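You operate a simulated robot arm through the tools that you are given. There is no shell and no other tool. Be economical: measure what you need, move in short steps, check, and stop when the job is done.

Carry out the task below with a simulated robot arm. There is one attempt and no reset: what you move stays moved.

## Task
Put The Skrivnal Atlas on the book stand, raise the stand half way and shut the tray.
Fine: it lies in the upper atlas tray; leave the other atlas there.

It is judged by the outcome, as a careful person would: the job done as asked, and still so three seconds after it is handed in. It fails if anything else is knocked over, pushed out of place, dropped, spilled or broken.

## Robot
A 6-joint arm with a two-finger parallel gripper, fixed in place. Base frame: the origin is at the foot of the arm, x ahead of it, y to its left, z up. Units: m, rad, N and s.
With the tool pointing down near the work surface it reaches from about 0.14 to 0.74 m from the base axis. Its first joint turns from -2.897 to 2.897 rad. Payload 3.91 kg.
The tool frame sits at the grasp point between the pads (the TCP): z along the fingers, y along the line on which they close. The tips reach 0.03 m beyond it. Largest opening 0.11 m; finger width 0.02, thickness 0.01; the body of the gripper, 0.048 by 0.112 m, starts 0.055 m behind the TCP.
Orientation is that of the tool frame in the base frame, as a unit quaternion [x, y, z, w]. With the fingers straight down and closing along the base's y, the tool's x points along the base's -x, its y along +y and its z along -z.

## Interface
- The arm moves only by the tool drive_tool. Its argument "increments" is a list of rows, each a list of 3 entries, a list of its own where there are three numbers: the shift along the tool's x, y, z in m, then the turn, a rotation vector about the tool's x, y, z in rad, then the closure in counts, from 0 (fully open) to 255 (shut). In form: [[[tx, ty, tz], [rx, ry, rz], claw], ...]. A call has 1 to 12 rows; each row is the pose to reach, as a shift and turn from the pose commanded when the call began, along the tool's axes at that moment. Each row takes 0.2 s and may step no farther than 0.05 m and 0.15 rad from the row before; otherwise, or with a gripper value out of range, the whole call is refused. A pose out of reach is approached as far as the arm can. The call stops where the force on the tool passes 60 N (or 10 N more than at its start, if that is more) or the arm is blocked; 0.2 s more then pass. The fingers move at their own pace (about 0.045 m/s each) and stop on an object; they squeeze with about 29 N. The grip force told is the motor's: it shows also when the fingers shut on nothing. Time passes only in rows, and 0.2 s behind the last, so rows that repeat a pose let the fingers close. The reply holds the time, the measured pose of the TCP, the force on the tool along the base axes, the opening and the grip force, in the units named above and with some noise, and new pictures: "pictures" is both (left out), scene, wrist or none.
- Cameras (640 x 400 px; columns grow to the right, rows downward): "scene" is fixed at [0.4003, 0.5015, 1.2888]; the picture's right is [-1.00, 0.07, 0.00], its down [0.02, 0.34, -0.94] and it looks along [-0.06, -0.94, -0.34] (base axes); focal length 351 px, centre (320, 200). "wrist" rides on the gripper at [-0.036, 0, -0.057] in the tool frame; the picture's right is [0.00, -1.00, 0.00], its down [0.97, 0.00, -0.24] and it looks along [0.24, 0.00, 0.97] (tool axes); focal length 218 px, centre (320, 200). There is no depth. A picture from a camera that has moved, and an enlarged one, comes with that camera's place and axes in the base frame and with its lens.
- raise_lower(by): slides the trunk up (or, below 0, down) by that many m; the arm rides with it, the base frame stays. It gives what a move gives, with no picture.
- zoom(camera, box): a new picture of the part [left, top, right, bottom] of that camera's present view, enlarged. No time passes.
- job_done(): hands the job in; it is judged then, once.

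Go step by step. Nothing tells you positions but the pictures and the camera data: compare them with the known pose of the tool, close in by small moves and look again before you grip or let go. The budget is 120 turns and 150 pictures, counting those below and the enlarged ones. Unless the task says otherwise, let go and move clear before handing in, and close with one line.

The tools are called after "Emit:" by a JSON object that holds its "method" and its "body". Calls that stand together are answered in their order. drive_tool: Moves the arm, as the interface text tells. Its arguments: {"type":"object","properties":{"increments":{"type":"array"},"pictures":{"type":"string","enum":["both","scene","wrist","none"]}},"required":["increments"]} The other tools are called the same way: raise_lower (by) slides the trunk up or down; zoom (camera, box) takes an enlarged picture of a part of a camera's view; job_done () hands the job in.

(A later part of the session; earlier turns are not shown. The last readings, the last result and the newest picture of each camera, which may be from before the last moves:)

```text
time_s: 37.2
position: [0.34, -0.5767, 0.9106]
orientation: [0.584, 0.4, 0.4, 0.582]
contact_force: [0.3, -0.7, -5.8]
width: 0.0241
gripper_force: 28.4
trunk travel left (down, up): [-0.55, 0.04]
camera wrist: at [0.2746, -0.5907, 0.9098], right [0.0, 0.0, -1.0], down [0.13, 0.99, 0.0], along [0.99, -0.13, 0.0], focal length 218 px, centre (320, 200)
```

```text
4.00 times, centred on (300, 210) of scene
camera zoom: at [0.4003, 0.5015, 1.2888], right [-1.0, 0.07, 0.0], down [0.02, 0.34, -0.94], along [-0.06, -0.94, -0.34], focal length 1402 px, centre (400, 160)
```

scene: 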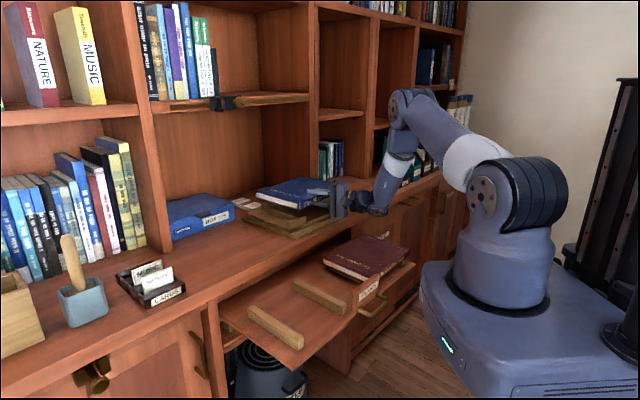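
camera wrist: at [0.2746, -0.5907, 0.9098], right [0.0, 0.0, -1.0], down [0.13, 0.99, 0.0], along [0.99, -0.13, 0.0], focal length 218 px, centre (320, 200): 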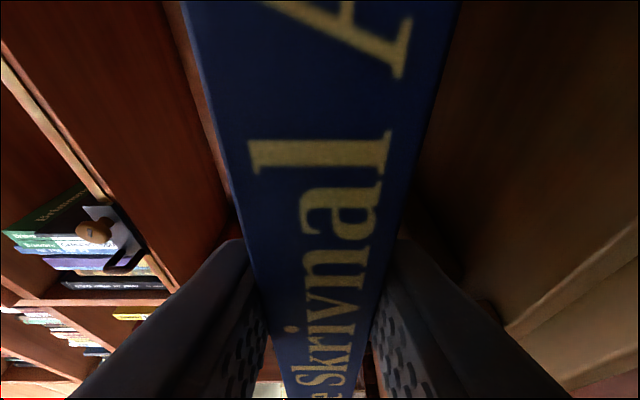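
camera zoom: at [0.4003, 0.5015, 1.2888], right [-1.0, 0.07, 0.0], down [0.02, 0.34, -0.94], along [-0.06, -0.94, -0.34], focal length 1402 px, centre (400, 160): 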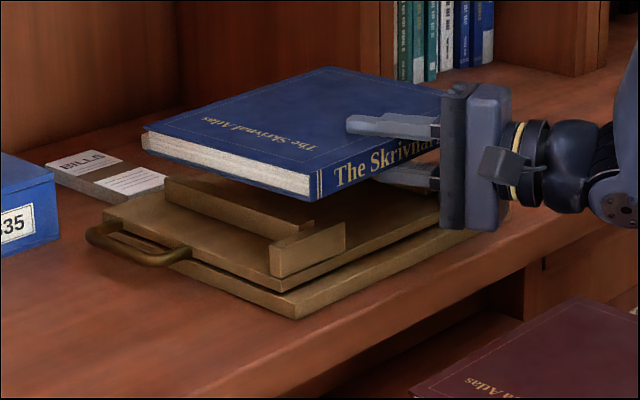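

The atlas sits over the stand. First I'll rest it briefly on the lips and rails, then regrip it straight so the gripper body clears the stand's base. I'll lower close and look.

Emit:
{"method": "drive_tool", "body": {"increments": [[[-0.0092, 0, 0.0134], [0, 0, 0], 255], [[-0.0092, -0.02, 0.0134], [0, 0, 0], 255], [[-0.0092, -0.034, 0.0134], [0, 0, 0], 255]], "pictures": "none"}}

Emit:
{"method": "zoom", "body": {"camera": "scene", "box": [220, 160, 380, 260]}}

```text
time_s: 38.0
position: [0.3499, -0.5918, 0.8759]
orientation: [0.582, 0.4, 0.4, 0.584]
contact_force: [0.1, 0.1, -6.3]
width: 0.0237
gripper_force: 28.8
trunk travel left (down, up): [-0.55, 0.04]
```

```text
4.00 times, centred on (300, 210) of scene
camera zoom: at [0.4003, 0.5015, 1.2888], right [-1.0, 0.07, 0.0], down [0.02, 0.34, -0.94], along [-0.06, -0.94, -0.34], focal length 1402 px, centre (400, 160)
```

zoom: 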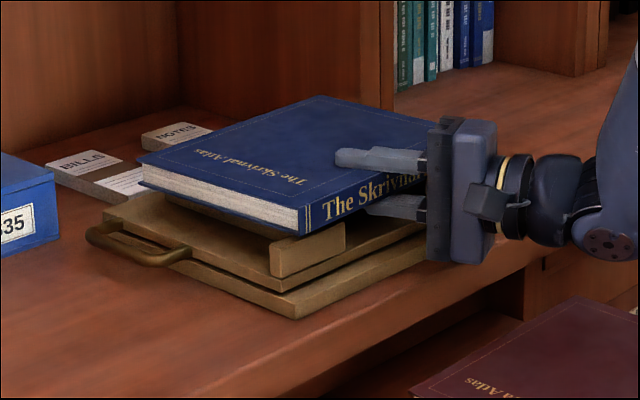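

The book bottom is a few mm above the lips, with its spine right over them. I'll move 1 cm in and lower gently until it rests.

Emit:
{"method": "drive_tool", "body": {"increments": [[[-0.004, 0, 0.0092], [0, 0, 0], 255], [[-0.004, -0.003, 0.0092], [0, 0, 0], 255], [[-0.004, -0.006, 0.0092], [0, 0, 0], 255]], "pictures": "none"}}

Emit:
{"method": "zoom", "body": {"camera": "scene", "box": [220, 160, 380, 260]}}

```text
time_s: 38.8
position: [0.3576, -0.5986, 0.8701]
orientation: [0.584, 0.4, 0.4, 0.583]
contact_force: [0.5, -0.5, -6.5]
width: 0.0239
gripper_force: 29.2
trunk travel left (down, up): [-0.55, 0.04]
```

```text
4.00 times, centred on (300, 210) of scene
camera zoom: at [0.4003, 0.5015, 1.2888], right [-1.0, 0.07, 0.0], down [0.02, 0.34, -0.94], along [-0.06, -0.94, -0.34], focal length 1402 px, centre (400, 160)
```

zoom: 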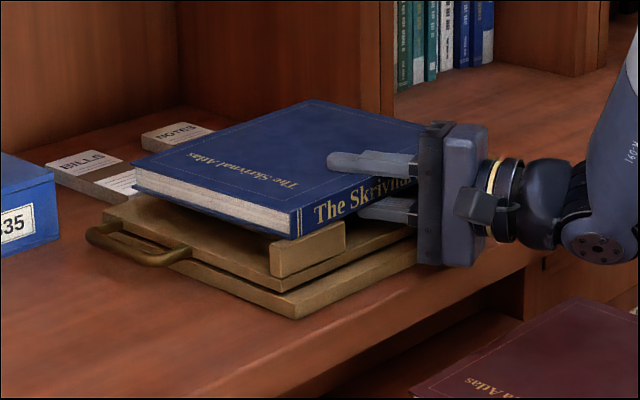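

Emit:
{"method": "drive_tool", "body": {"increments": [[[0, -0.003, 0], [0, 0, 0], 255], [[0, -0.006, 0], [0, 0, 0], 255]], "pictures": "none"}}

Emit:
{"method": "zoom", "body": {"camera": "scene", "box": [220, 160, 380, 260]}}

```text
time_s: 39.4
position: [0.3573, -0.5981, 0.8701]
orientation: [0.579, 0.4, 0.4, 0.587]
contact_force: [1.1, 1.7, 18.7]
width: 0.0239
gripper_force: 29.3
trunk travel left (down, up): [-0.55, 0.04]
```

```text
4.00 times, centred on (300, 210) of scene
camera zoom: at [0.4003, 0.5015, 1.2888], right [-1.0, 0.07, 0.0], down [0.02, 0.34, -0.94], along [-0.06, -0.94, -0.34], focal length 1402 px, centre (400, 160)
```

zoom: 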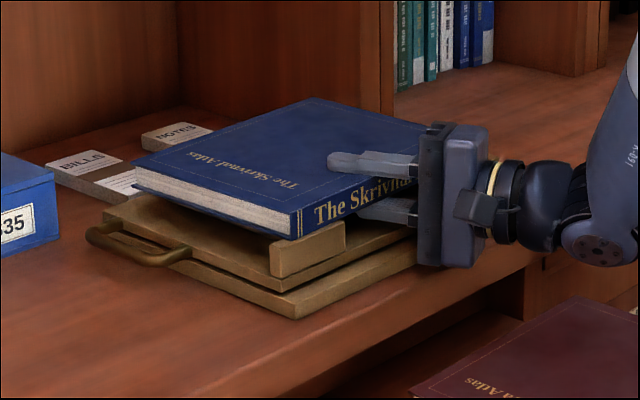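

The book touches the lips (18 N up), so their top is at z≈0.858. I'll ease up to take the load off, release and back out.

Emit:
{"method": "drive_tool", "body": {"increments": [[[0, 0.005, 0], [0, 0, 0], 255], [[0, 0.005, 0], [0, 0, 0], 158], [[0, 0.005, 0], [0, 0, 0], 158], [[0, 0.005, 0], [0, 0, 0], 158]], "pictures": "none"}}

Emit:
{"method": "zoom", "body": {"camera": "scene", "box": [220, 160, 380, 260]}}

```text
time_s: 40.4
position: [0.3569, -0.5974, 0.8694]
orientation: [0.583, 0.4, 0.4, 0.583]
contact_force: [0.1, -0.2, -0.1]
width: 0.0418
gripper_force: 0.0
trunk travel left (down, up): [-0.55, 0.04]
```

```text
4.00 times, centred on (300, 210) of scene
camera zoom: at [0.4003, 0.5015, 1.2888], right [-1.0, 0.07, 0.0], down [0.02, 0.34, -0.94], along [-0.06, -0.94, -0.34], focal length 1402 px, centre (400, 160)
```

zoom: 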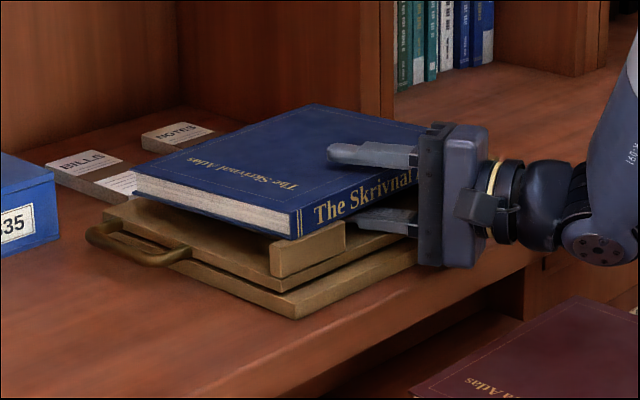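

It's resting stably. I'll back out and straighten the yaw to face the stand squarely.

Emit:
{"method": "drive_tool", "body": {"increments": [[[0, 0, -0.035], [0, 0, 0], 158], [[0, 0, -0.075], [0, 0, 0], 158], [[0.008, 0, -0.085], [0, -0.138, 0], 158], [[0.016, 0, -0.085], [0, -0.276, 0], 158], [[0.024, 0, -0.08], [0, -0.415, 0], 158]]}}

```text
time_s: 41.6
position: [0.291, -0.5454, 0.8694]
orientation: [0.653, 0.27, 0.271, 0.654]
contact_force: [0.0, 0.5, -0.6]
width: 0.0419
gripper_force: 0.0
trunk travel left (down, up): [-0.55, 0.04]
camera wrist: at [0.2241, -0.5319, 0.8695], right [0.0, 0.0, -1.0], down [0.52, 0.86, 0.0], along [0.86, -0.52, 0.0], focal length 218 px, centre (320, 200)
```

scene: 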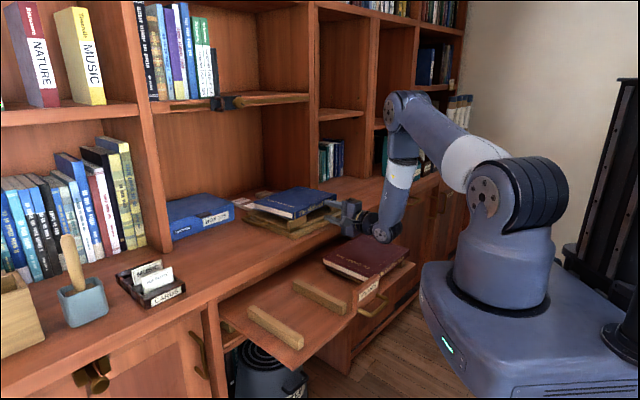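
wrist: 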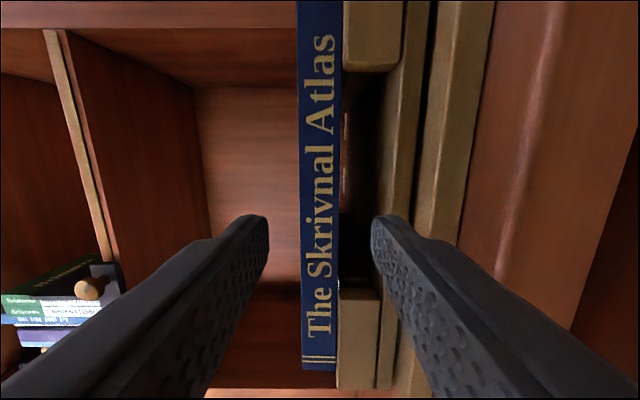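

Now facing the stand squarely. The book rests on the lips, about 1 cm left of centre. I'll regrip the spine shallowly and lift it a little.

Emit:
{"method": "drive_tool", "body": {"increments": [[[0, 0, 0.04], [0, 0, 0], 158], [[0, 0, 0.077], [0, 0, 0], 158], [[0, 0, 0.077], [0, 0, 0], 255], [[0, 0, 0.077], [0, 0, 0], 255], [[0, 0, 0.077], [0, 0, 0], 255], [[0, 0.006, 0.077], [0, 0, 0], 255], [[0, 0.012, 0.077], [0, 0, 0], 255]]}}

Emit:
{"method": "zoom", "body": {"camera": "scene", "box": [220, 160, 380, 260]}}

```text
time_s: 43.2
position: [0.3462, -0.6004, 0.8812]
orientation: [0.654, 0.27, 0.271, 0.652]
contact_force: [-0.3, -0.1, -5.7]
width: 0.0236
gripper_force: 29.3
trunk travel left (down, up): [-0.55, 0.04]
camera wrist: at [0.2793, -0.5869, 0.8806], right [0.0, 0.0, -1.0], down [0.52, 0.86, 0.0], along [0.86, -0.52, 0.0], focal length 218 px, centre (320, 200)
```

scene: 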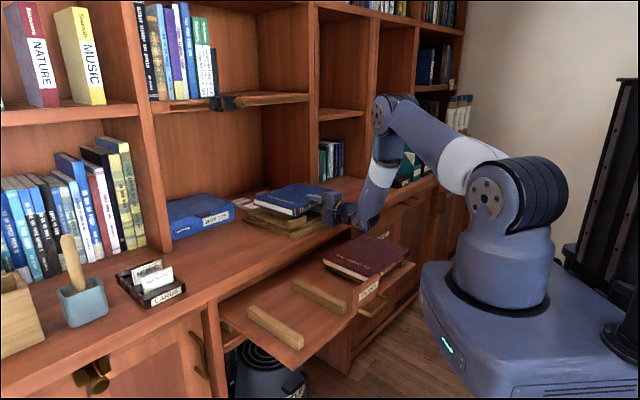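
wrist: 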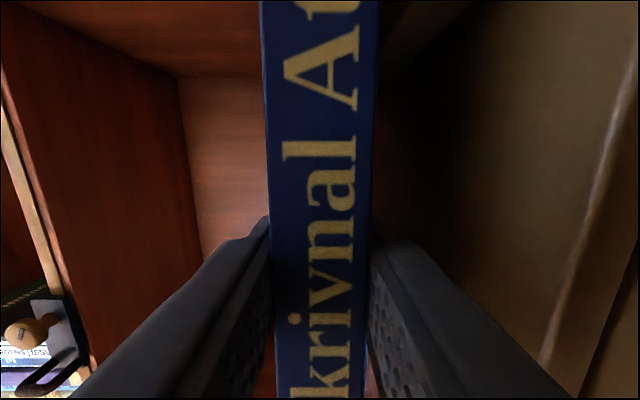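

```text
4.00 times, centred on (300, 210) of scene
camera zoom: at [0.4003, 0.5015, 1.2888], right [-1.0, 0.07, 0.0], down [0.02, 0.34, -0.94], along [-0.06, -0.94, -0.34], focal length 1402 px, centre (400, 160)
```

zoom: 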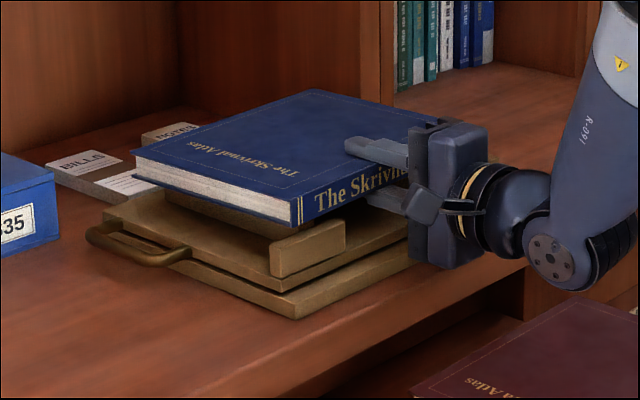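

Gripped squarely and lifted 1.2 cm. I'll move it in behind the lips and a touch to the right.

Emit:
{"method": "drive_tool", "body": {"increments": [[[-0.004, 0, 0.012], [0, 0, 0], 255], [[-0.008, 0, 0.024], [0, 0, 0], 255]], "pictures": "none"}}

Emit:
{"method": "zoom", "body": {"camera": "scene", "box": [220, 160, 380, 260]}}

```text
time_s: 43.8
position: [0.3564, -0.6229, 0.8823]
orientation: [0.653, 0.271, 0.271, 0.653]
contact_force: [-0.4, 0.5, -7.1]
width: 0.024
gripper_force: 29.6
trunk travel left (down, up): [-0.55, 0.04]
```

```text
4.00 times, centred on (300, 210) of scene
camera zoom: at [0.4003, 0.5015, 1.2888], right [-1.0, 0.07, 0.0], down [0.02, 0.34, -0.94], along [-0.06, -0.94, -0.34], focal length 1402 px, centre (400, 160)
```

zoom: 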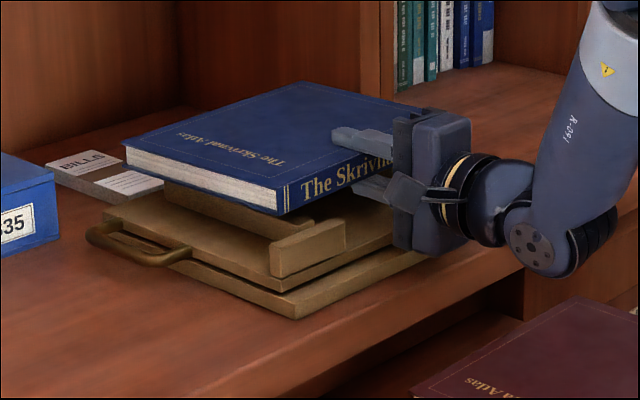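

The spine seems to be only about 4 mm behind the lip backs. I'll go a bit deeper and lower gently; the contact height will show whether it has cleared the lips.

Emit:
{"method": "drive_tool", "body": {"increments": [[[0, 0, 0.005], [0, 0, 0], 255], [[0, -0.005, 0.005], [0, 0, 0], 255], [[0, -0.01, 0.005], [0, 0, 0], 255], [[0, -0.015, 0.005], [0, 0, 0], 255]], "pictures": "wrist"}}

Emit:
{"method": "zoom", "body": {"camera": "scene", "box": [220, 160, 380, 260]}}

```text
time_s: 44.8
position: [0.3592, -0.6272, 0.8733]
orientation: [0.649, 0.269, 0.273, 0.657]
contact_force: [-2.7, 5.9, 23.9]
width: 0.0239
gripper_force: 28.7
trunk travel left (down, up): [-0.55, 0.04]
camera wrist: at [0.2935, -0.6127, 0.872], right [0.01, -0.01, -1.0], down [0.51, 0.86, 0.0], along [0.86, -0.51, 0.01], focal length 218 px, centre (320, 200)
```

wrist: 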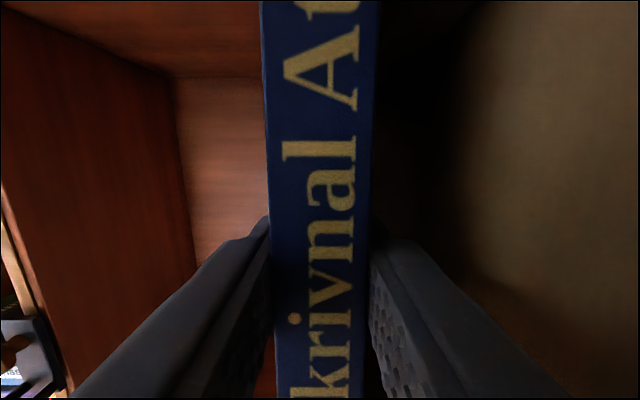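

```text
4.00 times, centred on (300, 210) of scene
camera zoom: at [0.4003, 0.5015, 1.2888], right [-1.0, 0.07, 0.0], down [0.02, 0.34, -0.94], along [-0.06, -0.94, -0.34], focal length 1402 px, centre (400, 160)
```

zoom: 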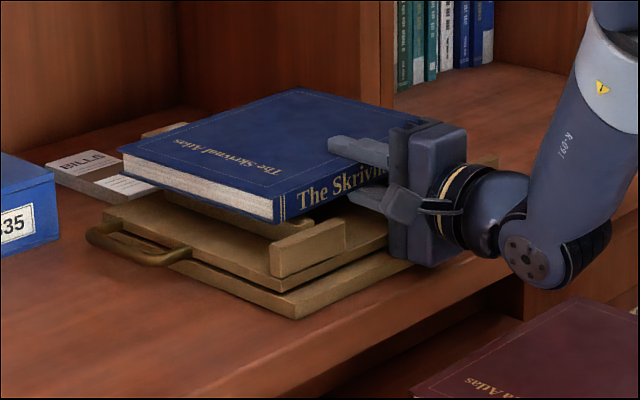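

Contact came too high (z 0.873), and the picture shows the gripper body touching the stand's base plate rather than the book on the rails. I'll lift, pull back about 12 mm and lower again.

Emit:
{"method": "drive_tool", "body": {"increments": [[[0, 0, 0], [0, 0, 0], 255], [[0, 0.015, 0], [0, 0, 0], 255], [[0, 0.015, -0.012], [0, 0, 0], 255], [[0, 0.008, -0.012], [0, 0, 0], 255], [[0, 0.004, -0.012], [0, 0, 0], 255]], "pictures": "none"}}

Emit:
{"method": "zoom", "body": {"camera": "scene", "box": [240, 180, 340, 242]}}

```text
time_s: 46.0
position: [0.3514, -0.6187, 0.8699]
orientation: [0.653, 0.271, 0.271, 0.653]
contact_force: [-0.4, 0.2, -5.9]
width: 0.0242
gripper_force: 28.7
trunk travel left (down, up): [-0.55, 0.04]
```

```text
6.40 times, centred on (290, 211) of scene
camera zoom: at [0.4003, 0.5015, 1.2888], right [-1.0, 0.07, 0.0], down [0.02, 0.34, -0.94], along [-0.06, -0.94, -0.34], focal length 2244 px, centre (512, 130)
```

zoom: 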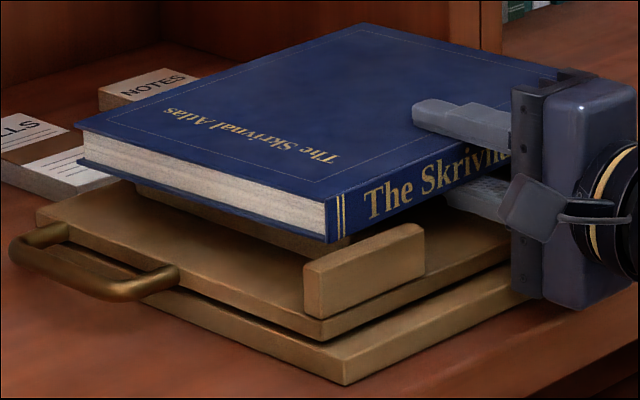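

No contact at 0.870 now, and the spine appears to be just behind the lips. I'll lower on in small steps.

Emit:
{"method": "drive_tool", "body": {"increments": [[[0, -0.004, 0], [0, 0, 0], 255], [[0, -0.008, 0], [0, 0, 0], 255]], "pictures": "none"}}

Emit:
{"method": "zoom", "body": {"camera": "scene", "box": [240, 180, 340, 242]}}

```text
time_s: 46.6
position: [0.3525, -0.618, 0.8659]
orientation: [0.652, 0.27, 0.271, 0.655]
contact_force: [-0.3, 1.0, 3.6]
width: 0.0239
gripper_force: 28.9
trunk travel left (down, up): [-0.55, 0.04]
```

```text
6.40 times, centred on (290, 211) of scene
camera zoom: at [0.4003, 0.5015, 1.2888], right [-1.0, 0.07, 0.0], down [0.02, 0.34, -0.94], along [-0.06, -0.94, -0.34], focal length 2244 px, centre (512, 130)
```

zoom: 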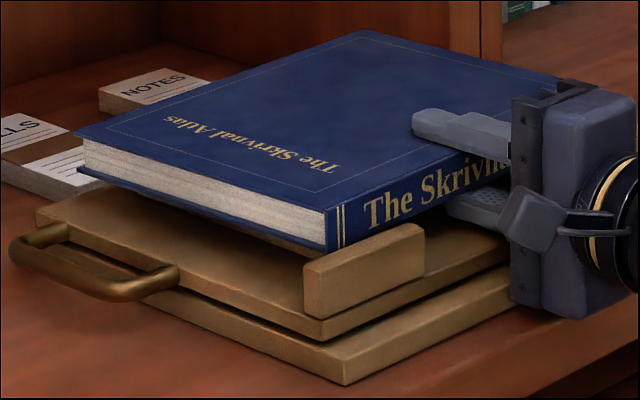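

Light contact now at 0.866, 4 mm lower than the lip contact, so the book is on the rails behind the lips. I'll ease off, release and look.

Emit:
{"method": "drive_tool", "body": {"increments": [[[0, 0.003, 0], [0, 0, 0], 255], [[0, 0.003, 0], [0, 0, 0], 170], [[0, 0.003, 0], [0, 0, 0], 165], [[0, 0.003, 0], [0, 0, 0], 165]], "pictures": "none"}}

Emit:
{"method": "zoom", "body": {"camera": "scene", "box": [240, 180, 340, 242]}}

```text
time_s: 47.6
position: [0.3515, -0.6176, 0.867]
orientation: [0.652, 0.27, 0.272, 0.654]
contact_force: [0.8, -0.9, -0.7]
width: 0.0391
gripper_force: 0.0
trunk travel left (down, up): [-0.55, 0.04]
```

```text
6.40 times, centred on (290, 211) of scene
camera zoom: at [0.4003, 0.5015, 1.2888], right [-1.0, 0.07, 0.0], down [0.02, 0.34, -0.94], along [-0.06, -0.94, -0.34], focal length 2244 px, centre (512, 130)
```

zoom: 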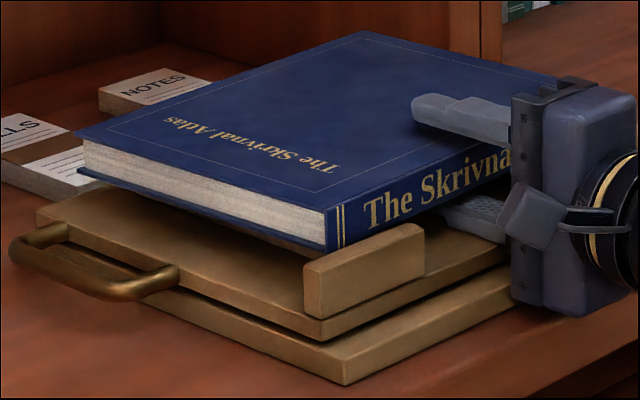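

It stays put when released. I'll back straight out and check from the front.

Emit:
{"method": "drive_tool", "body": {"increments": [[[0, 0, -0.04], [0, 0, 0], 165], [[0, 0, -0.08], [0, 0, 0], 165], [[0, 0, -0.1], [0, 0, 0], 165]], "pictures": "wrist"}}

Emit:
{"method": "zoom", "body": {"camera": "scene", "box": [240, 170, 368, 250]}}

```text
time_s: 48.4
position: [0.281, -0.5474, 0.8669]
orientation: [0.653, 0.27, 0.272, 0.654]
contact_force: [0.0, -0.3, 0.8]
width: 0.0391
gripper_force: 0.0
trunk travel left (down, up): [-0.55, 0.04]
camera wrist: at [0.2137, -0.533, 0.8666], right [0.0, 0.0, -1.0], down [0.52, 0.86, 0.0], along [0.86, -0.52, 0.0], focal length 218 px, centre (320, 200)
```

wrist: 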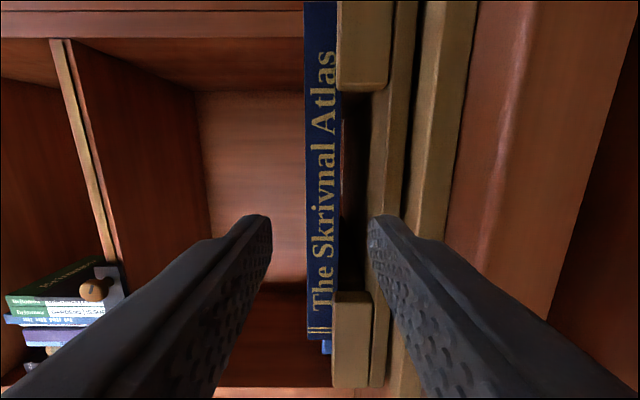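

```text
5.00 times, centred on (304, 210) of scene
camera zoom: at [0.4003, 0.5015, 1.2888], right [-1.0, 0.07, 0.0], down [0.02, 0.34, -0.94], along [-0.06, -0.94, -0.34], focal length 1753 px, centre (400, 150)
```

zoom: 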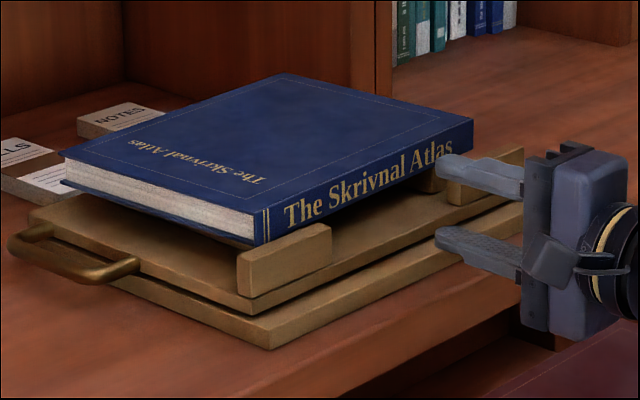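

The atlas now sits on the rails with its spine behind both lips. Next I'll shut the tray by pushing on its label panel, so I'll pull back and yaw left with the fingers closed.

Emit:
{"method": "drive_tool", "body": {"increments": [[[0.025, 0, -0.04], [0, 0.117, 0], 255], [[0.05, 0, -0.08], [0, 0.233, 0], 255], [[0.075, 0, -0.12], [0, 0.35, 0], 255], [[0.1, 0, -0.16], [0, 0.35, 0], 255], [[0.11, 0, -0.2], [0, 0.35, 0], 255]]}}

Emit:
{"method": "zoom", "body": {"camera": "scene", "box": [220, 200, 420, 325]}}

```text
time_s: 49.6
position: [0.2164, -0.3286, 0.8665]
orientation: [0.595, 0.381, 0.381, 0.596]
contact_force: [-0.4, -0.1, -0.2]
width: 0.0
gripper_force: 28.8
trunk travel left (down, up): [-0.55, 0.04]
camera wrist: at [0.1494, -0.3383, 0.8657], right [0.0, 0.0, -1.0], down [0.19, 0.98, 0.0], along [0.98, -0.19, 0.0], focal length 218 px, centre (320, 200)
```

scene: 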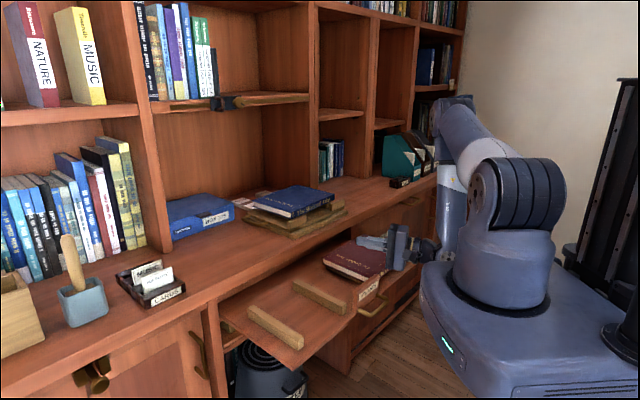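
wrist: 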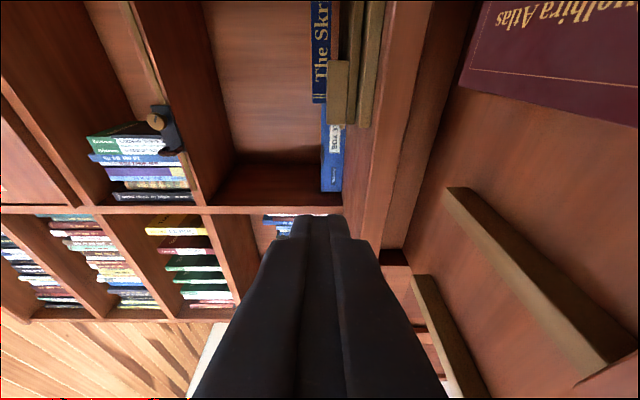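

```text
3.20 times, centred on (320, 262) of scene
camera zoom: at [0.4003, 0.5015, 1.2888], right [-1.0, 0.07, 0.0], down [0.02, 0.34, -0.94], along [-0.06, -0.94, -0.34], focal length 1122 px, centre (320, 0)
```

zoom: 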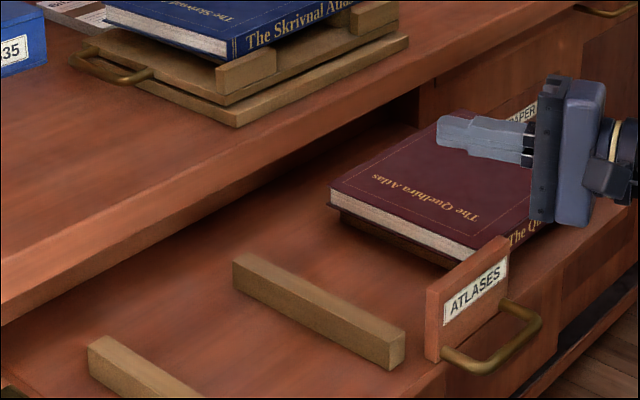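

The panel face is at about n≈0.383 and the bar at n≈0.338. I'll ease back so the fingertips are in front of the panel, then descend to label height above the bar.

Emit:
{"method": "drive_tool", "body": {"increments": [[[0.009, 0, -0.025], [0, 0, 0], 255], [[0.0173, 0, -0.05], [0, 0, 0], 255], [[0.0173, -0.03, -0.052], [0, 0, 0], 255], [[0.0173, -0.06, -0.052], [0, 0, 0], 255]]}}

Emit:
{"method": "zoom", "body": {"camera": "scene", "box": [280, 200, 440, 325]}}

```text
time_s: 50.6
position: [0.1766, -0.2909, 0.8065]
orientation: [0.595, 0.381, 0.381, 0.596]
contact_force: [-0.1, -0.1, 0.4]
width: 0.0001
gripper_force: 28.7
trunk travel left (down, up): [-0.55, 0.04]
camera wrist: at [0.1097, -0.3007, 0.8061], right [0.0, 0.0, -1.0], down [0.19, 0.98, 0.0], along [0.98, -0.19, 0.0], focal length 218 px, centre (320, 200)
```

scene: 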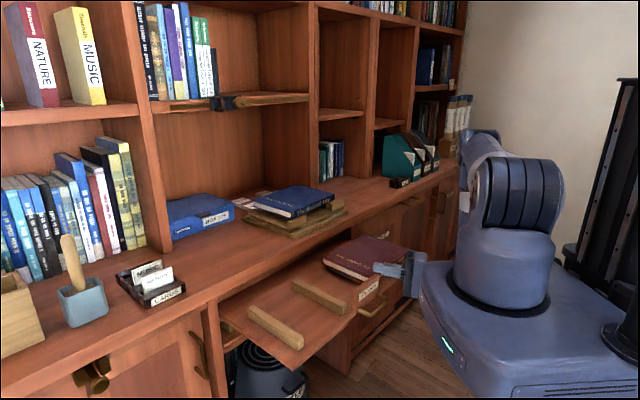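
wrist: 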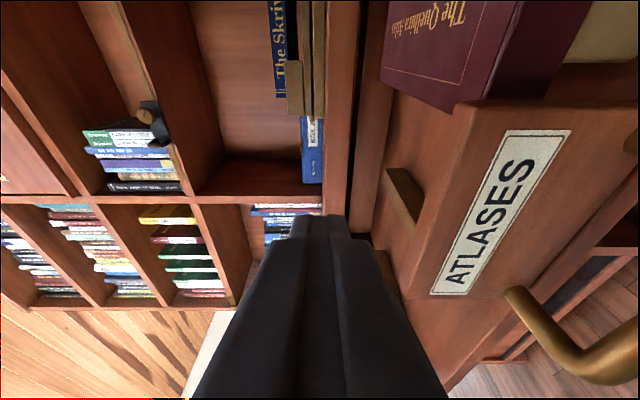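

```text
3.20 times, centred on (360, 262) of scene
camera zoom: at [0.4003, 0.5015, 1.2888], right [-1.0, 0.07, 0.0], down [0.02, 0.34, -0.94], along [-0.06, -0.94, -0.34], focal length 1122 px, centre (192, 0)
```

zoom: 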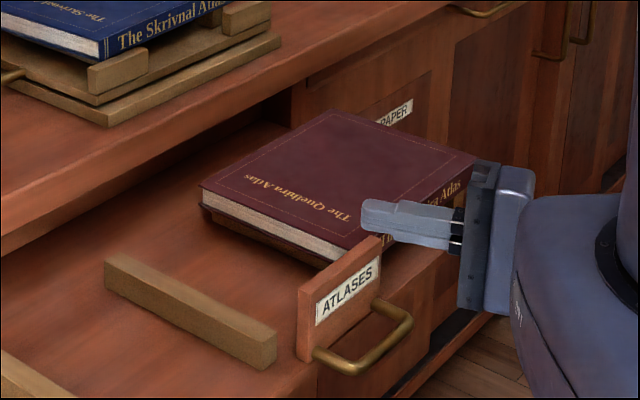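

I'm centred on the panel, but the tip may be right over its face. I'll back up another 2.5 cm before lowering.

Emit:
{"method": "drive_tool", "body": {"increments": [[[0.0087, 0, -0.0235], [0, 0, 0], 255], [[0.0087, -0.03, -0.0235], [0, 0, 0], 255], [[0.0087, -0.06, -0.0235], [0, 0, 0], 255], [[0.0087, -0.08, -0.0235], [0, 0, 0], 255]]}}

Emit:
{"method": "zoom", "body": {"camera": "scene", "box": [280, 220, 440, 345]}}

```text
time_s: 51.6
position: [0.1585, -0.273, 0.7246]
orientation: [0.596, 0.38, 0.38, 0.597]
contact_force: [0.4, -0.2, 0.2]
width: 0.0002
gripper_force: 29.0
trunk travel left (down, up): [-0.55, 0.04]
camera wrist: at [0.0917, -0.283, 0.7252], right [0.0, 0.0, -1.0], down [0.19, 0.98, 0.0], along [0.98, -0.19, 0.0], focal length 218 px, centre (320, 200)
```

scene: 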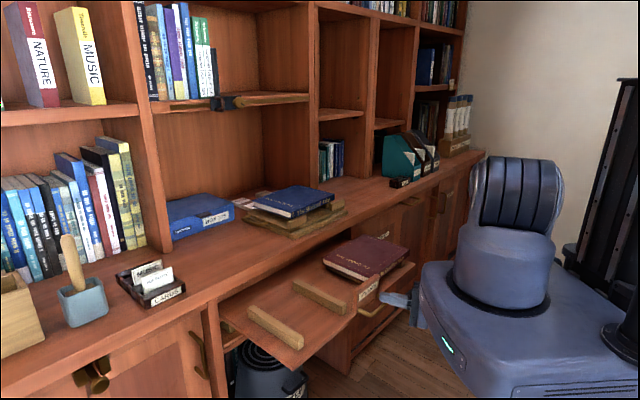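
wrist: 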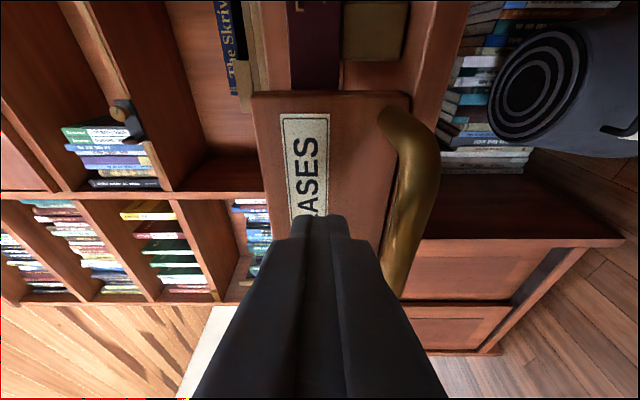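

```text
3.20 times, centred on (360, 282) of scene
camera zoom: at [0.4003, 0.5015, 1.2888], right [-1.0, 0.07, 0.0], down [0.02, 0.34, -0.94], along [-0.06, -0.94, -0.34], focal length 1122 px, centre (192, -64)
```

zoom: 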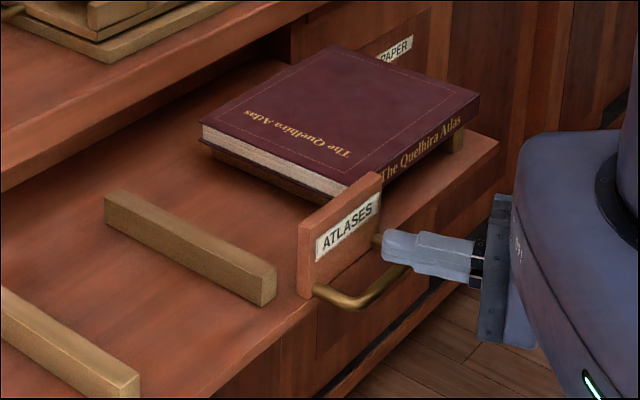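

The fingertips point at the label just above the bar. I'll push the tray in along its slide.

Emit:
{"method": "drive_tool", "body": {"increments": [[[-0.0136, 0, 0.0376], [0, 0, 0], 255], [[-0.0271, 0, 0.0753], [0, 0, 0], 255], [[-0.0407, 0, 0.1129], [0, 0, 0], 255], [[-0.0542, 0, 0.1506], [0, 0, 0], 255], [[-0.0678, 0, 0.1882], [0, 0, 0], 255]]}}

Emit:
{"method": "zoom", "body": {"camera": "scene", "box": [220, 190, 420, 315]}}

```text
time_s: 52.8
position: [0.3025, -0.4136, 0.7264]
orientation: [0.595, 0.38, 0.382, 0.596]
contact_force: [-0.4, 0.0, -0.1]
width: 0.0
gripper_force: 28.8
trunk travel left (down, up): [-0.55, 0.04]
camera wrist: at [0.2359, -0.4234, 0.7259], right [0.0, 0.0, -1.0], down [0.19, 0.98, 0.0], along [0.98, -0.19, 0.0], focal length 218 px, centre (320, 200)
```

scene: 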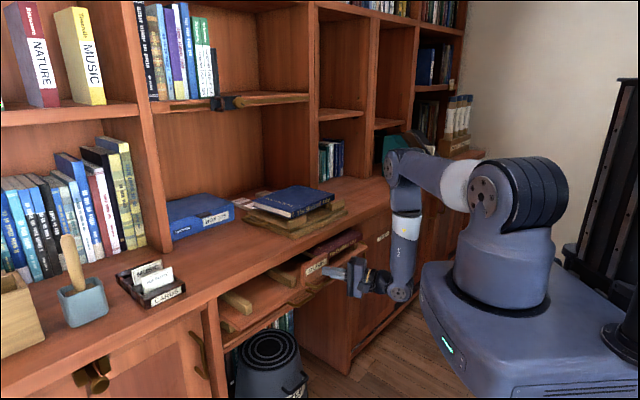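
wrist: 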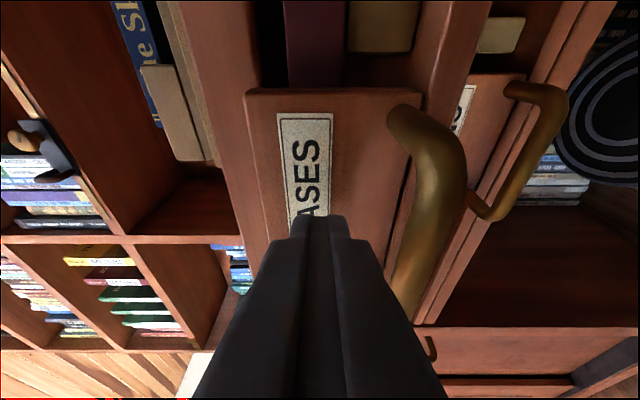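

```text
3.20 times, centred on (320, 252) of scene
camera zoom: at [0.4003, 0.5015, 1.2888], right [-1.0, 0.07, 0.0], down [0.02, 0.34, -0.94], along [-0.06, -0.94, -0.34], focal length 1122 px, centre (320, 32)
```

zoom: 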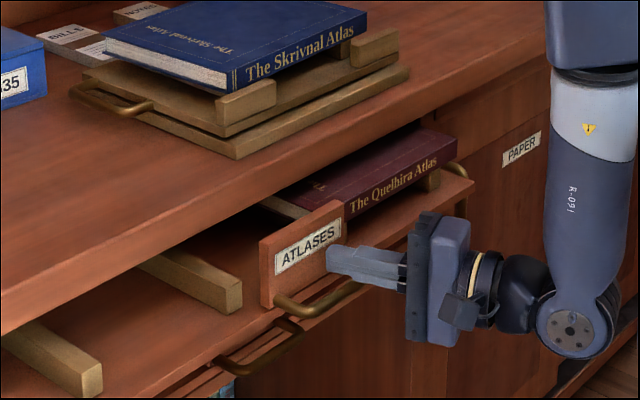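

The tray is closing smoothly with the Quelhira still in place. I'll continue more slowly toward fully shut.

Emit:
{"method": "drive_tool", "body": {"increments": [[[-0.0102, 0, 0.0282], [0, 0, 0], 255], [[-0.0203, 0, 0.0565], [0, 0, 0], 255], [[-0.0271, 0, 0.0753], [0, 0, 0], 255], [[-0.0339, 0, 0.0941], [0, 0, 0], 255]]}}

Emit:
{"method": "zoom", "body": {"camera": "scene", "box": [220, 190, 420, 315]}}

```text
time_s: 53.8
position: [0.3733, -0.4839, 0.7272]
orientation: [0.595, 0.38, 0.381, 0.597]
contact_force: [0.6, 0.5, -0.5]
width: 0.0
gripper_force: 29.2
trunk travel left (down, up): [-0.55, 0.04]
camera wrist: at [0.3056, -0.4936, 0.7266], right [0.0, 0.0, -1.0], down [0.19, 0.98, 0.0], along [0.98, -0.19, 0.0], focal length 218 px, centre (320, 200)
```

scene: 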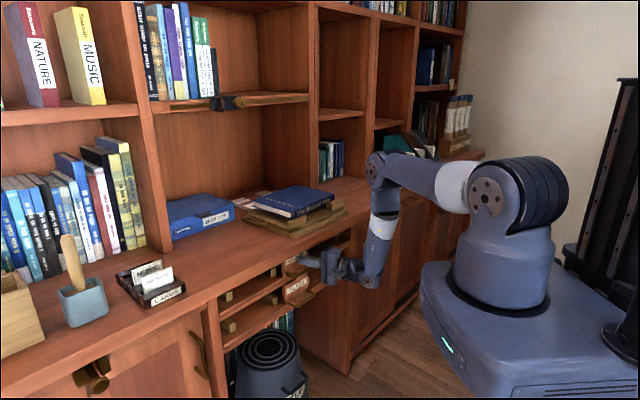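
wrist: 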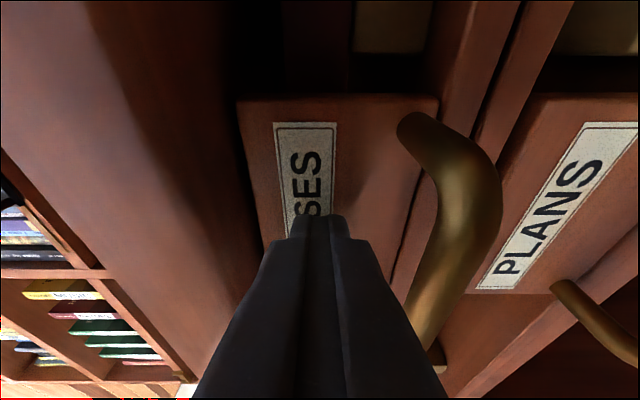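

```text
3.20 times, centred on (320, 252) of scene
camera zoom: at [0.4003, 0.5015, 1.2888], right [-1.0, 0.07, 0.0], down [0.02, 0.34, -0.94], along [-0.06, -0.94, -0.34], focal length 1122 px, centre (320, 32)
```

zoom: 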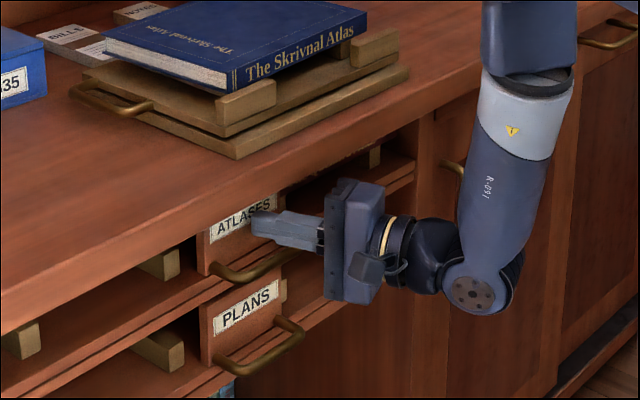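

Nearly shut. I'll push in small steps until I feel the stop.

Emit:
{"method": "drive_tool", "body": {"increments": [[[-0.0034, 0, 0.0094], [0, 0, 0], 255], [[-0.0068, 0, 0.0188], [0, 0, 0], 255]], "pictures": "none"}}

Emit:
{"method": "zoom", "body": {"camera": "scene", "box": [200, 230, 400, 355]}}

```text
time_s: 54.3
position: [0.3754, -0.4873, 0.7248]
orientation: [0.597, 0.378, 0.384, 0.594]
contact_force: [-31.9, 23.7, 12.1]
width: 0.0
gripper_force: 28.9
trunk travel left (down, up): [-0.55, 0.04]
stopped in row 2: the force on the tool passed its limit (the readings are from after the stop); the commanded pose is now the measured one
```

```text
3.20 times, centred on (300, 292) of scene
camera zoom: at [0.4003, 0.5015, 1.2888], right [-1.0, 0.07, 0.0], down [0.02, 0.34, -0.94], along [-0.06, -0.94, -0.34], focal length 1122 px, centre (384, -96)
```

zoom: 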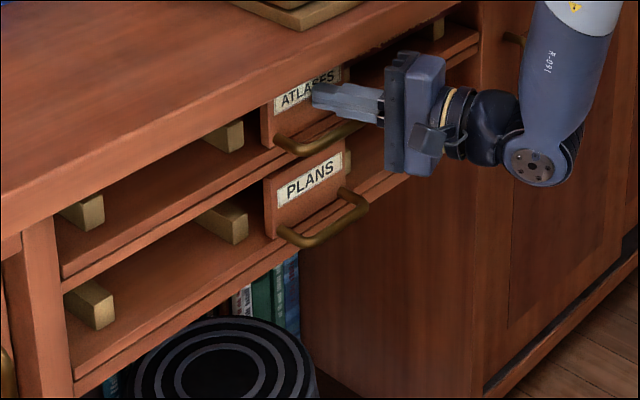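

The tray is fully shut: it hit its stop, and the label and handle are back where they started. I'll retreat and rise, ready to handle the stand.

Emit:
{"method": "drive_tool", "body": {"increments": [[[0.017, 0, -0.047], [0, 0, 0], 255], [[0.034, 0, -0.094], [0, 0, 0], 255], [[0.045, 0.03, -0.12], [0, 0, 0], 255], [[0.045, 0.08, -0.12], [0, 0, 0], 255], [[0.045, 0.13, -0.12], [0, 0, 0], 255], [[0.045, 0.18, -0.12], [0, 0, 0], 255], [[0.045, 0.23, -0.12], [0, 0, 0], 255], [[0.045, 0.28, -0.12], [0, 0, 0], 255], [[0.045, 0.33, -0.12], [0, 0, 0], 255], [[0.045, 0.37, -0.12], [0, 0, 0], 255]], "pictures": "scene"}}

Emit:
{"method": "zoom", "body": {"camera": "scene", "box": [200, 230, 400, 355]}}

Emit:
{"method": "zoom", "body": {"camera": "scene", "box": [230, 170, 358, 250]}}

```text
time_s: 56.5
position: [0.2878, -0.4012, 1.0933]
orientation: [0.599, 0.379, 0.382, 0.593]
contact_force: [0.4, 0.0, 0.0]
width: 0.0
gripper_force: 29.1
trunk travel left (down, up): [-0.55, 0.04]
```

scene: 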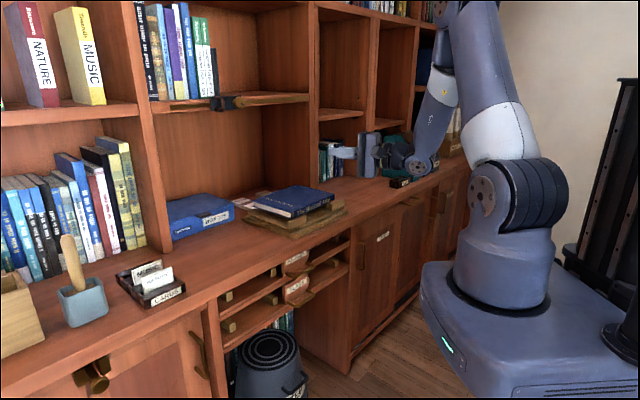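

```text
3.20 times, centred on (300, 292) of scene
camera zoom: at [0.4003, 0.5015, 1.2888], right [-1.0, 0.07, 0.0], down [0.02, 0.34, -0.94], along [-0.06, -0.94, -0.34], focal length 1122 px, centre (384, -96)
```

zoom: 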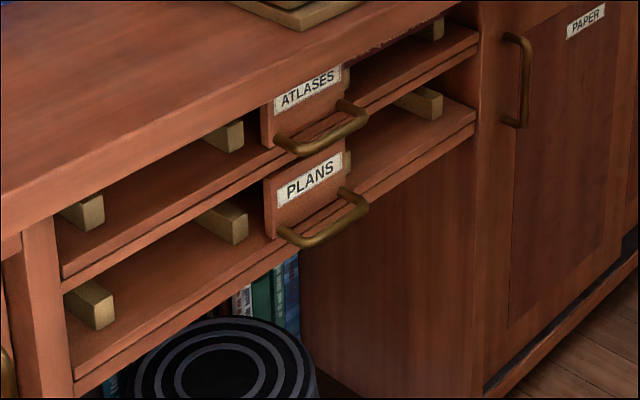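

```text
5.00 times, centred on (294, 210) of scene
camera zoom: at [0.4003, 0.5015, 1.2888], right [-1.0, 0.07, 0.0], down [0.02, 0.34, -0.94], along [-0.06, -0.94, -0.34], focal length 1753 px, centre (450, 150)
```

zoom: 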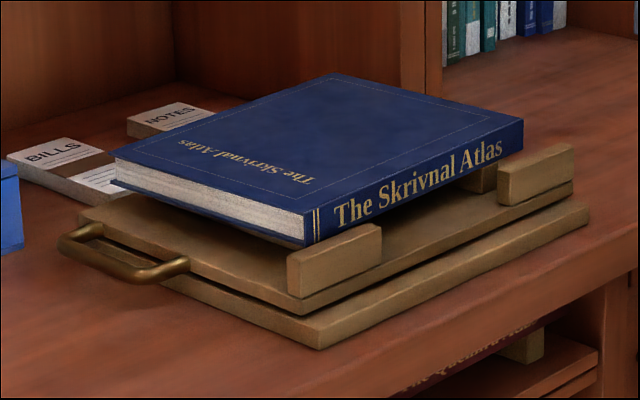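

The tray is closed exactly as at the start, and the book sits behind the lips. Now I'll roll the gripper back so the fingers close sideways.

Emit:
{"method": "drive_tool", "body": {"increments": [[[0, 0, 0], [0, 0, -0.143], 255], [[0, 0, 0], [0, 0, -0.286], 255], [[0, 0, 0], [0, 0, -0.428], 255], [[0, 0, 0], [0, 0, -0.571], 180], [[0, 0, 0], [0, 0, -0.714], 180], [[0, 0, 0], [0, 0, -0.857], 180], [[0, 0, 0], [0, 0, -1.0], 180], [[0, 0, 0], [0, 0, -1.142], 180], [[0, 0, 0], [0, 0, -1.285], 180], [[0, 0, 0], [0, 0, -1.428], 180], [[0, 0, 0], [0, 0, -1.5708], 180]], "pictures": "wrist"}}

```text
time_s: 58.9
position: [0.2884, -0.4015, 1.0932]
orientation: [0.153, 0.692, -0.15, 0.69]
contact_force: [-0.3, 0.3, -0.2]
width: 0.0321
gripper_force: 0.1
trunk travel left (down, up): [-0.55, 0.04]
camera wrist: at [0.2375, -0.3783, 1.1301], right [-0.42, -0.91, 0.0], down [-0.22, 0.1, -0.97], along [0.88, -0.41, -0.24], focal length 218 px, centre (320, 200)
```

wrist: 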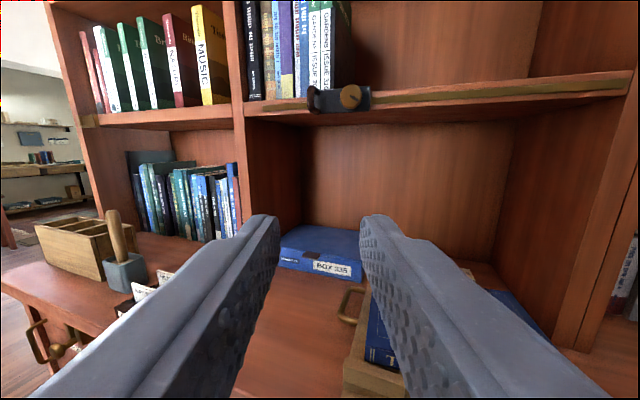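

Now I'll pitch the tool down about 68° in free space.

Emit:
{"method": "drive_tool", "body": {"increments": [[[0, 0, 0], [0, 0.133, 0], 180], [[0, 0, 0], [0, 0.267, 0], 180], [[0, 0, 0], [0, 0.4, 0], 180], [[0, 0, 0], [0, 0.533, 0], 180], [[0, 0, 0], [0, 0.667, 0], 180], [[0, 0, 0], [0, 0.8, 0], 180], [[0, 0, 0], [0, 0.933, 0], 180], [[0, 0, 0], [0, 1.067, 0], 180], [[0, 0, 0], [0, 1.19, 0], 180]]}}

```text
time_s: 60.9
position: [0.2906, -0.402, 1.0938]
orientation: [0.211, 0.959, -0.037, 0.183]
contact_force: [-0.5, -0.3, 0.0]
width: 0.0323
gripper_force: 0.0
trunk travel left (down, up): [-0.55, 0.04]
camera wrist: at [0.3005, -0.4076, 1.1601], right [-0.42, -0.91, -0.01], down [-0.9, 0.42, -0.13], along [0.12, -0.05, -0.99], focal length 218 px, centre (320, 200)
```

scene: 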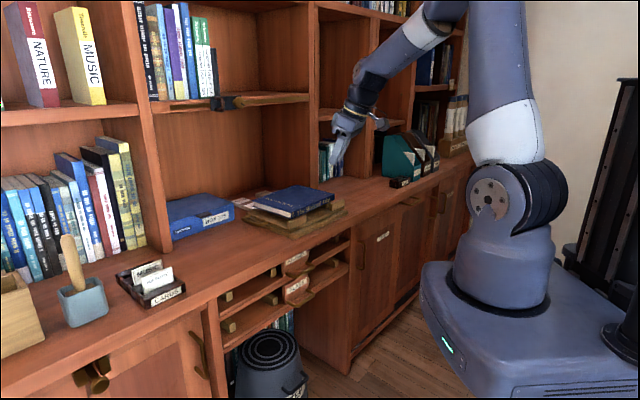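
wrist: 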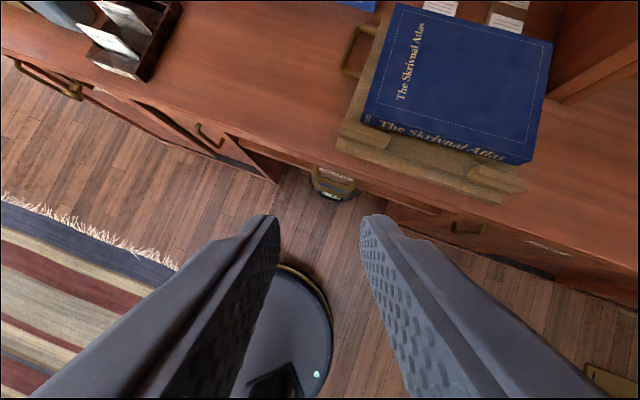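

The fingers point down and I have a clean view of the stand with the book on it; the handle is to its left. I'll yaw to line up and move to a hover above the handle bar.

Emit:
{"method": "drive_tool", "body": {"increments": [[[-0.023, -0.0045, 0.0329], [0.045, 0, 0.114], 180], [[-0.0458, -0.009, 0.0657], [0.09, -0.001, 0.229], 180], [[-0.0686, -0.0136, 0.0986], [0.136, -0.002, 0.343], 180], [[-0.0915, -0.0181, 0.1315], [0.136, -0.002, 0.343], 180], [[-0.1144, -0.0226, 0.1643], [0.136, -0.002, 0.343], 180], [[-0.1373, -0.0271, 0.1972], [0.136, -0.002, 0.343], 180], [[-0.155, -0.031, 0.225], [0.136, -0.002, 0.343], 180]]}}

```text
time_s: 62.5
position: [0.4849, -0.5223, 0.9408]
orientation: [0.383, 0.904, -0.071, 0.173]
contact_force: [0.0, -0.1, 0.4]
width: 0.0324
gripper_force: 0.2
trunk travel left (down, up): [-0.55, 0.04]
camera wrist: at [0.4927, -0.5341, 1.0076], right [-0.72, -0.7, -0.01], down [-0.69, 0.71, -0.13], along [0.1, -0.09, -0.99], focal length 218 px, centre (320, 200)
```

scene: 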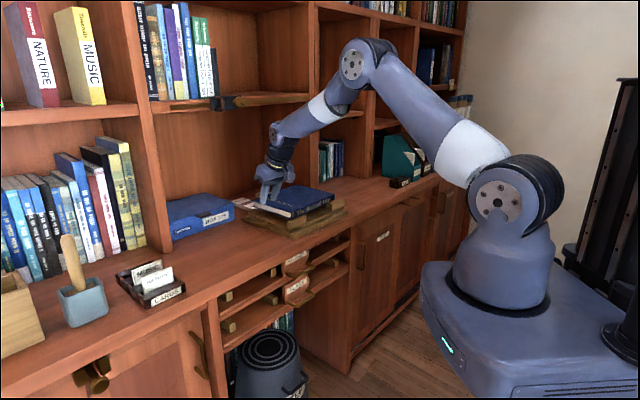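
wrist: 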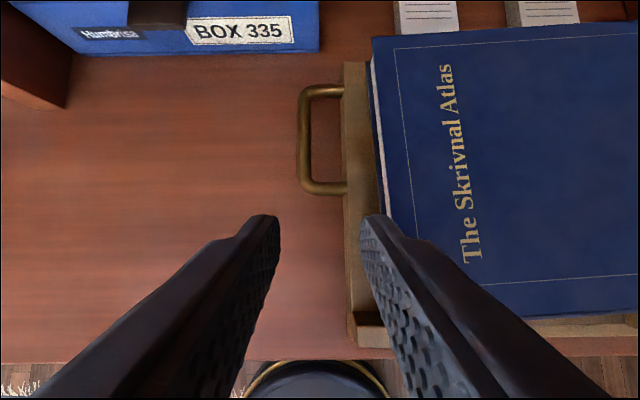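

I can see the bar clearly: τ≈-0.014, n from 0.762 to 0.853, with about 3 cm clear between it and the board. I'll shift over it and descend to straddle it.

Emit:
{"method": "drive_tool", "body": {"increments": [[[-0.02, 0.0128, 0.01], [0, 0, 0], 180], [[-0.029, 0.0128, 0.045], [0, 0, 0], 180], [[-0.029, 0.0128, 0.08], [0, 0, 0], 180]]}}

Emit:
{"method": "zoom", "body": {"camera": "scene", "box": [220, 160, 348, 240]}}

```text
time_s: 63.3
position: [0.532, -0.5567, 0.8778]
orientation: [0.384, 0.904, -0.07, 0.175]
contact_force: [-0.1, -0.1, 0.0]
width: 0.0326
gripper_force: 0.0
trunk travel left (down, up): [-0.55, 0.04]
camera wrist: at [0.5409, -0.5661, 0.9438], right [-0.72, -0.7, -0.01], down [-0.69, 0.71, -0.14], along [0.1, -0.09, -0.99], focal length 218 px, centre (320, 200)
```

scene: 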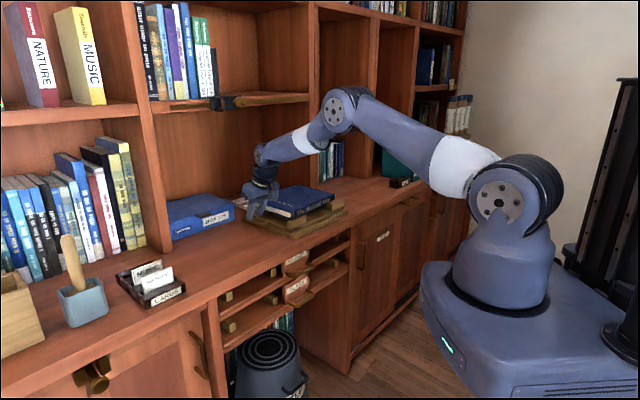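
wrist: 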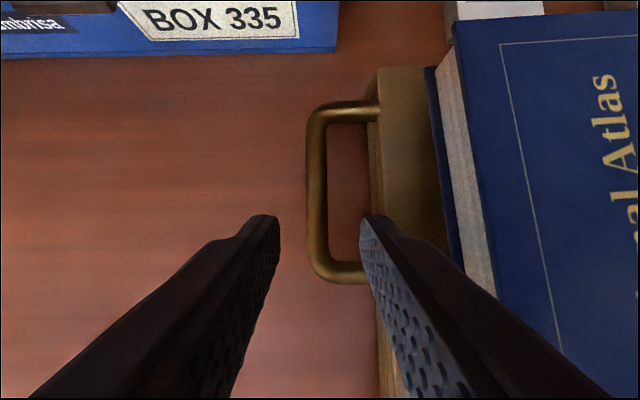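

```text
5.00 times, centred on (284, 200) of scene
camera zoom: at [0.4003, 0.5015, 1.2888], right [-1.0, 0.07, 0.0], down [0.02, 0.34, -0.94], along [-0.06, -0.94, -0.34], focal length 1753 px, centre (500, 200)
```

zoom: 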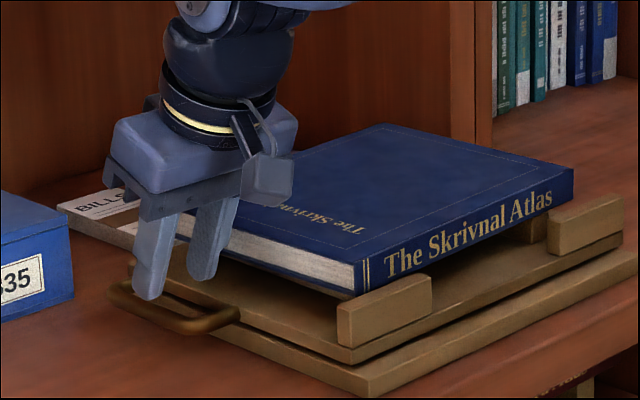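

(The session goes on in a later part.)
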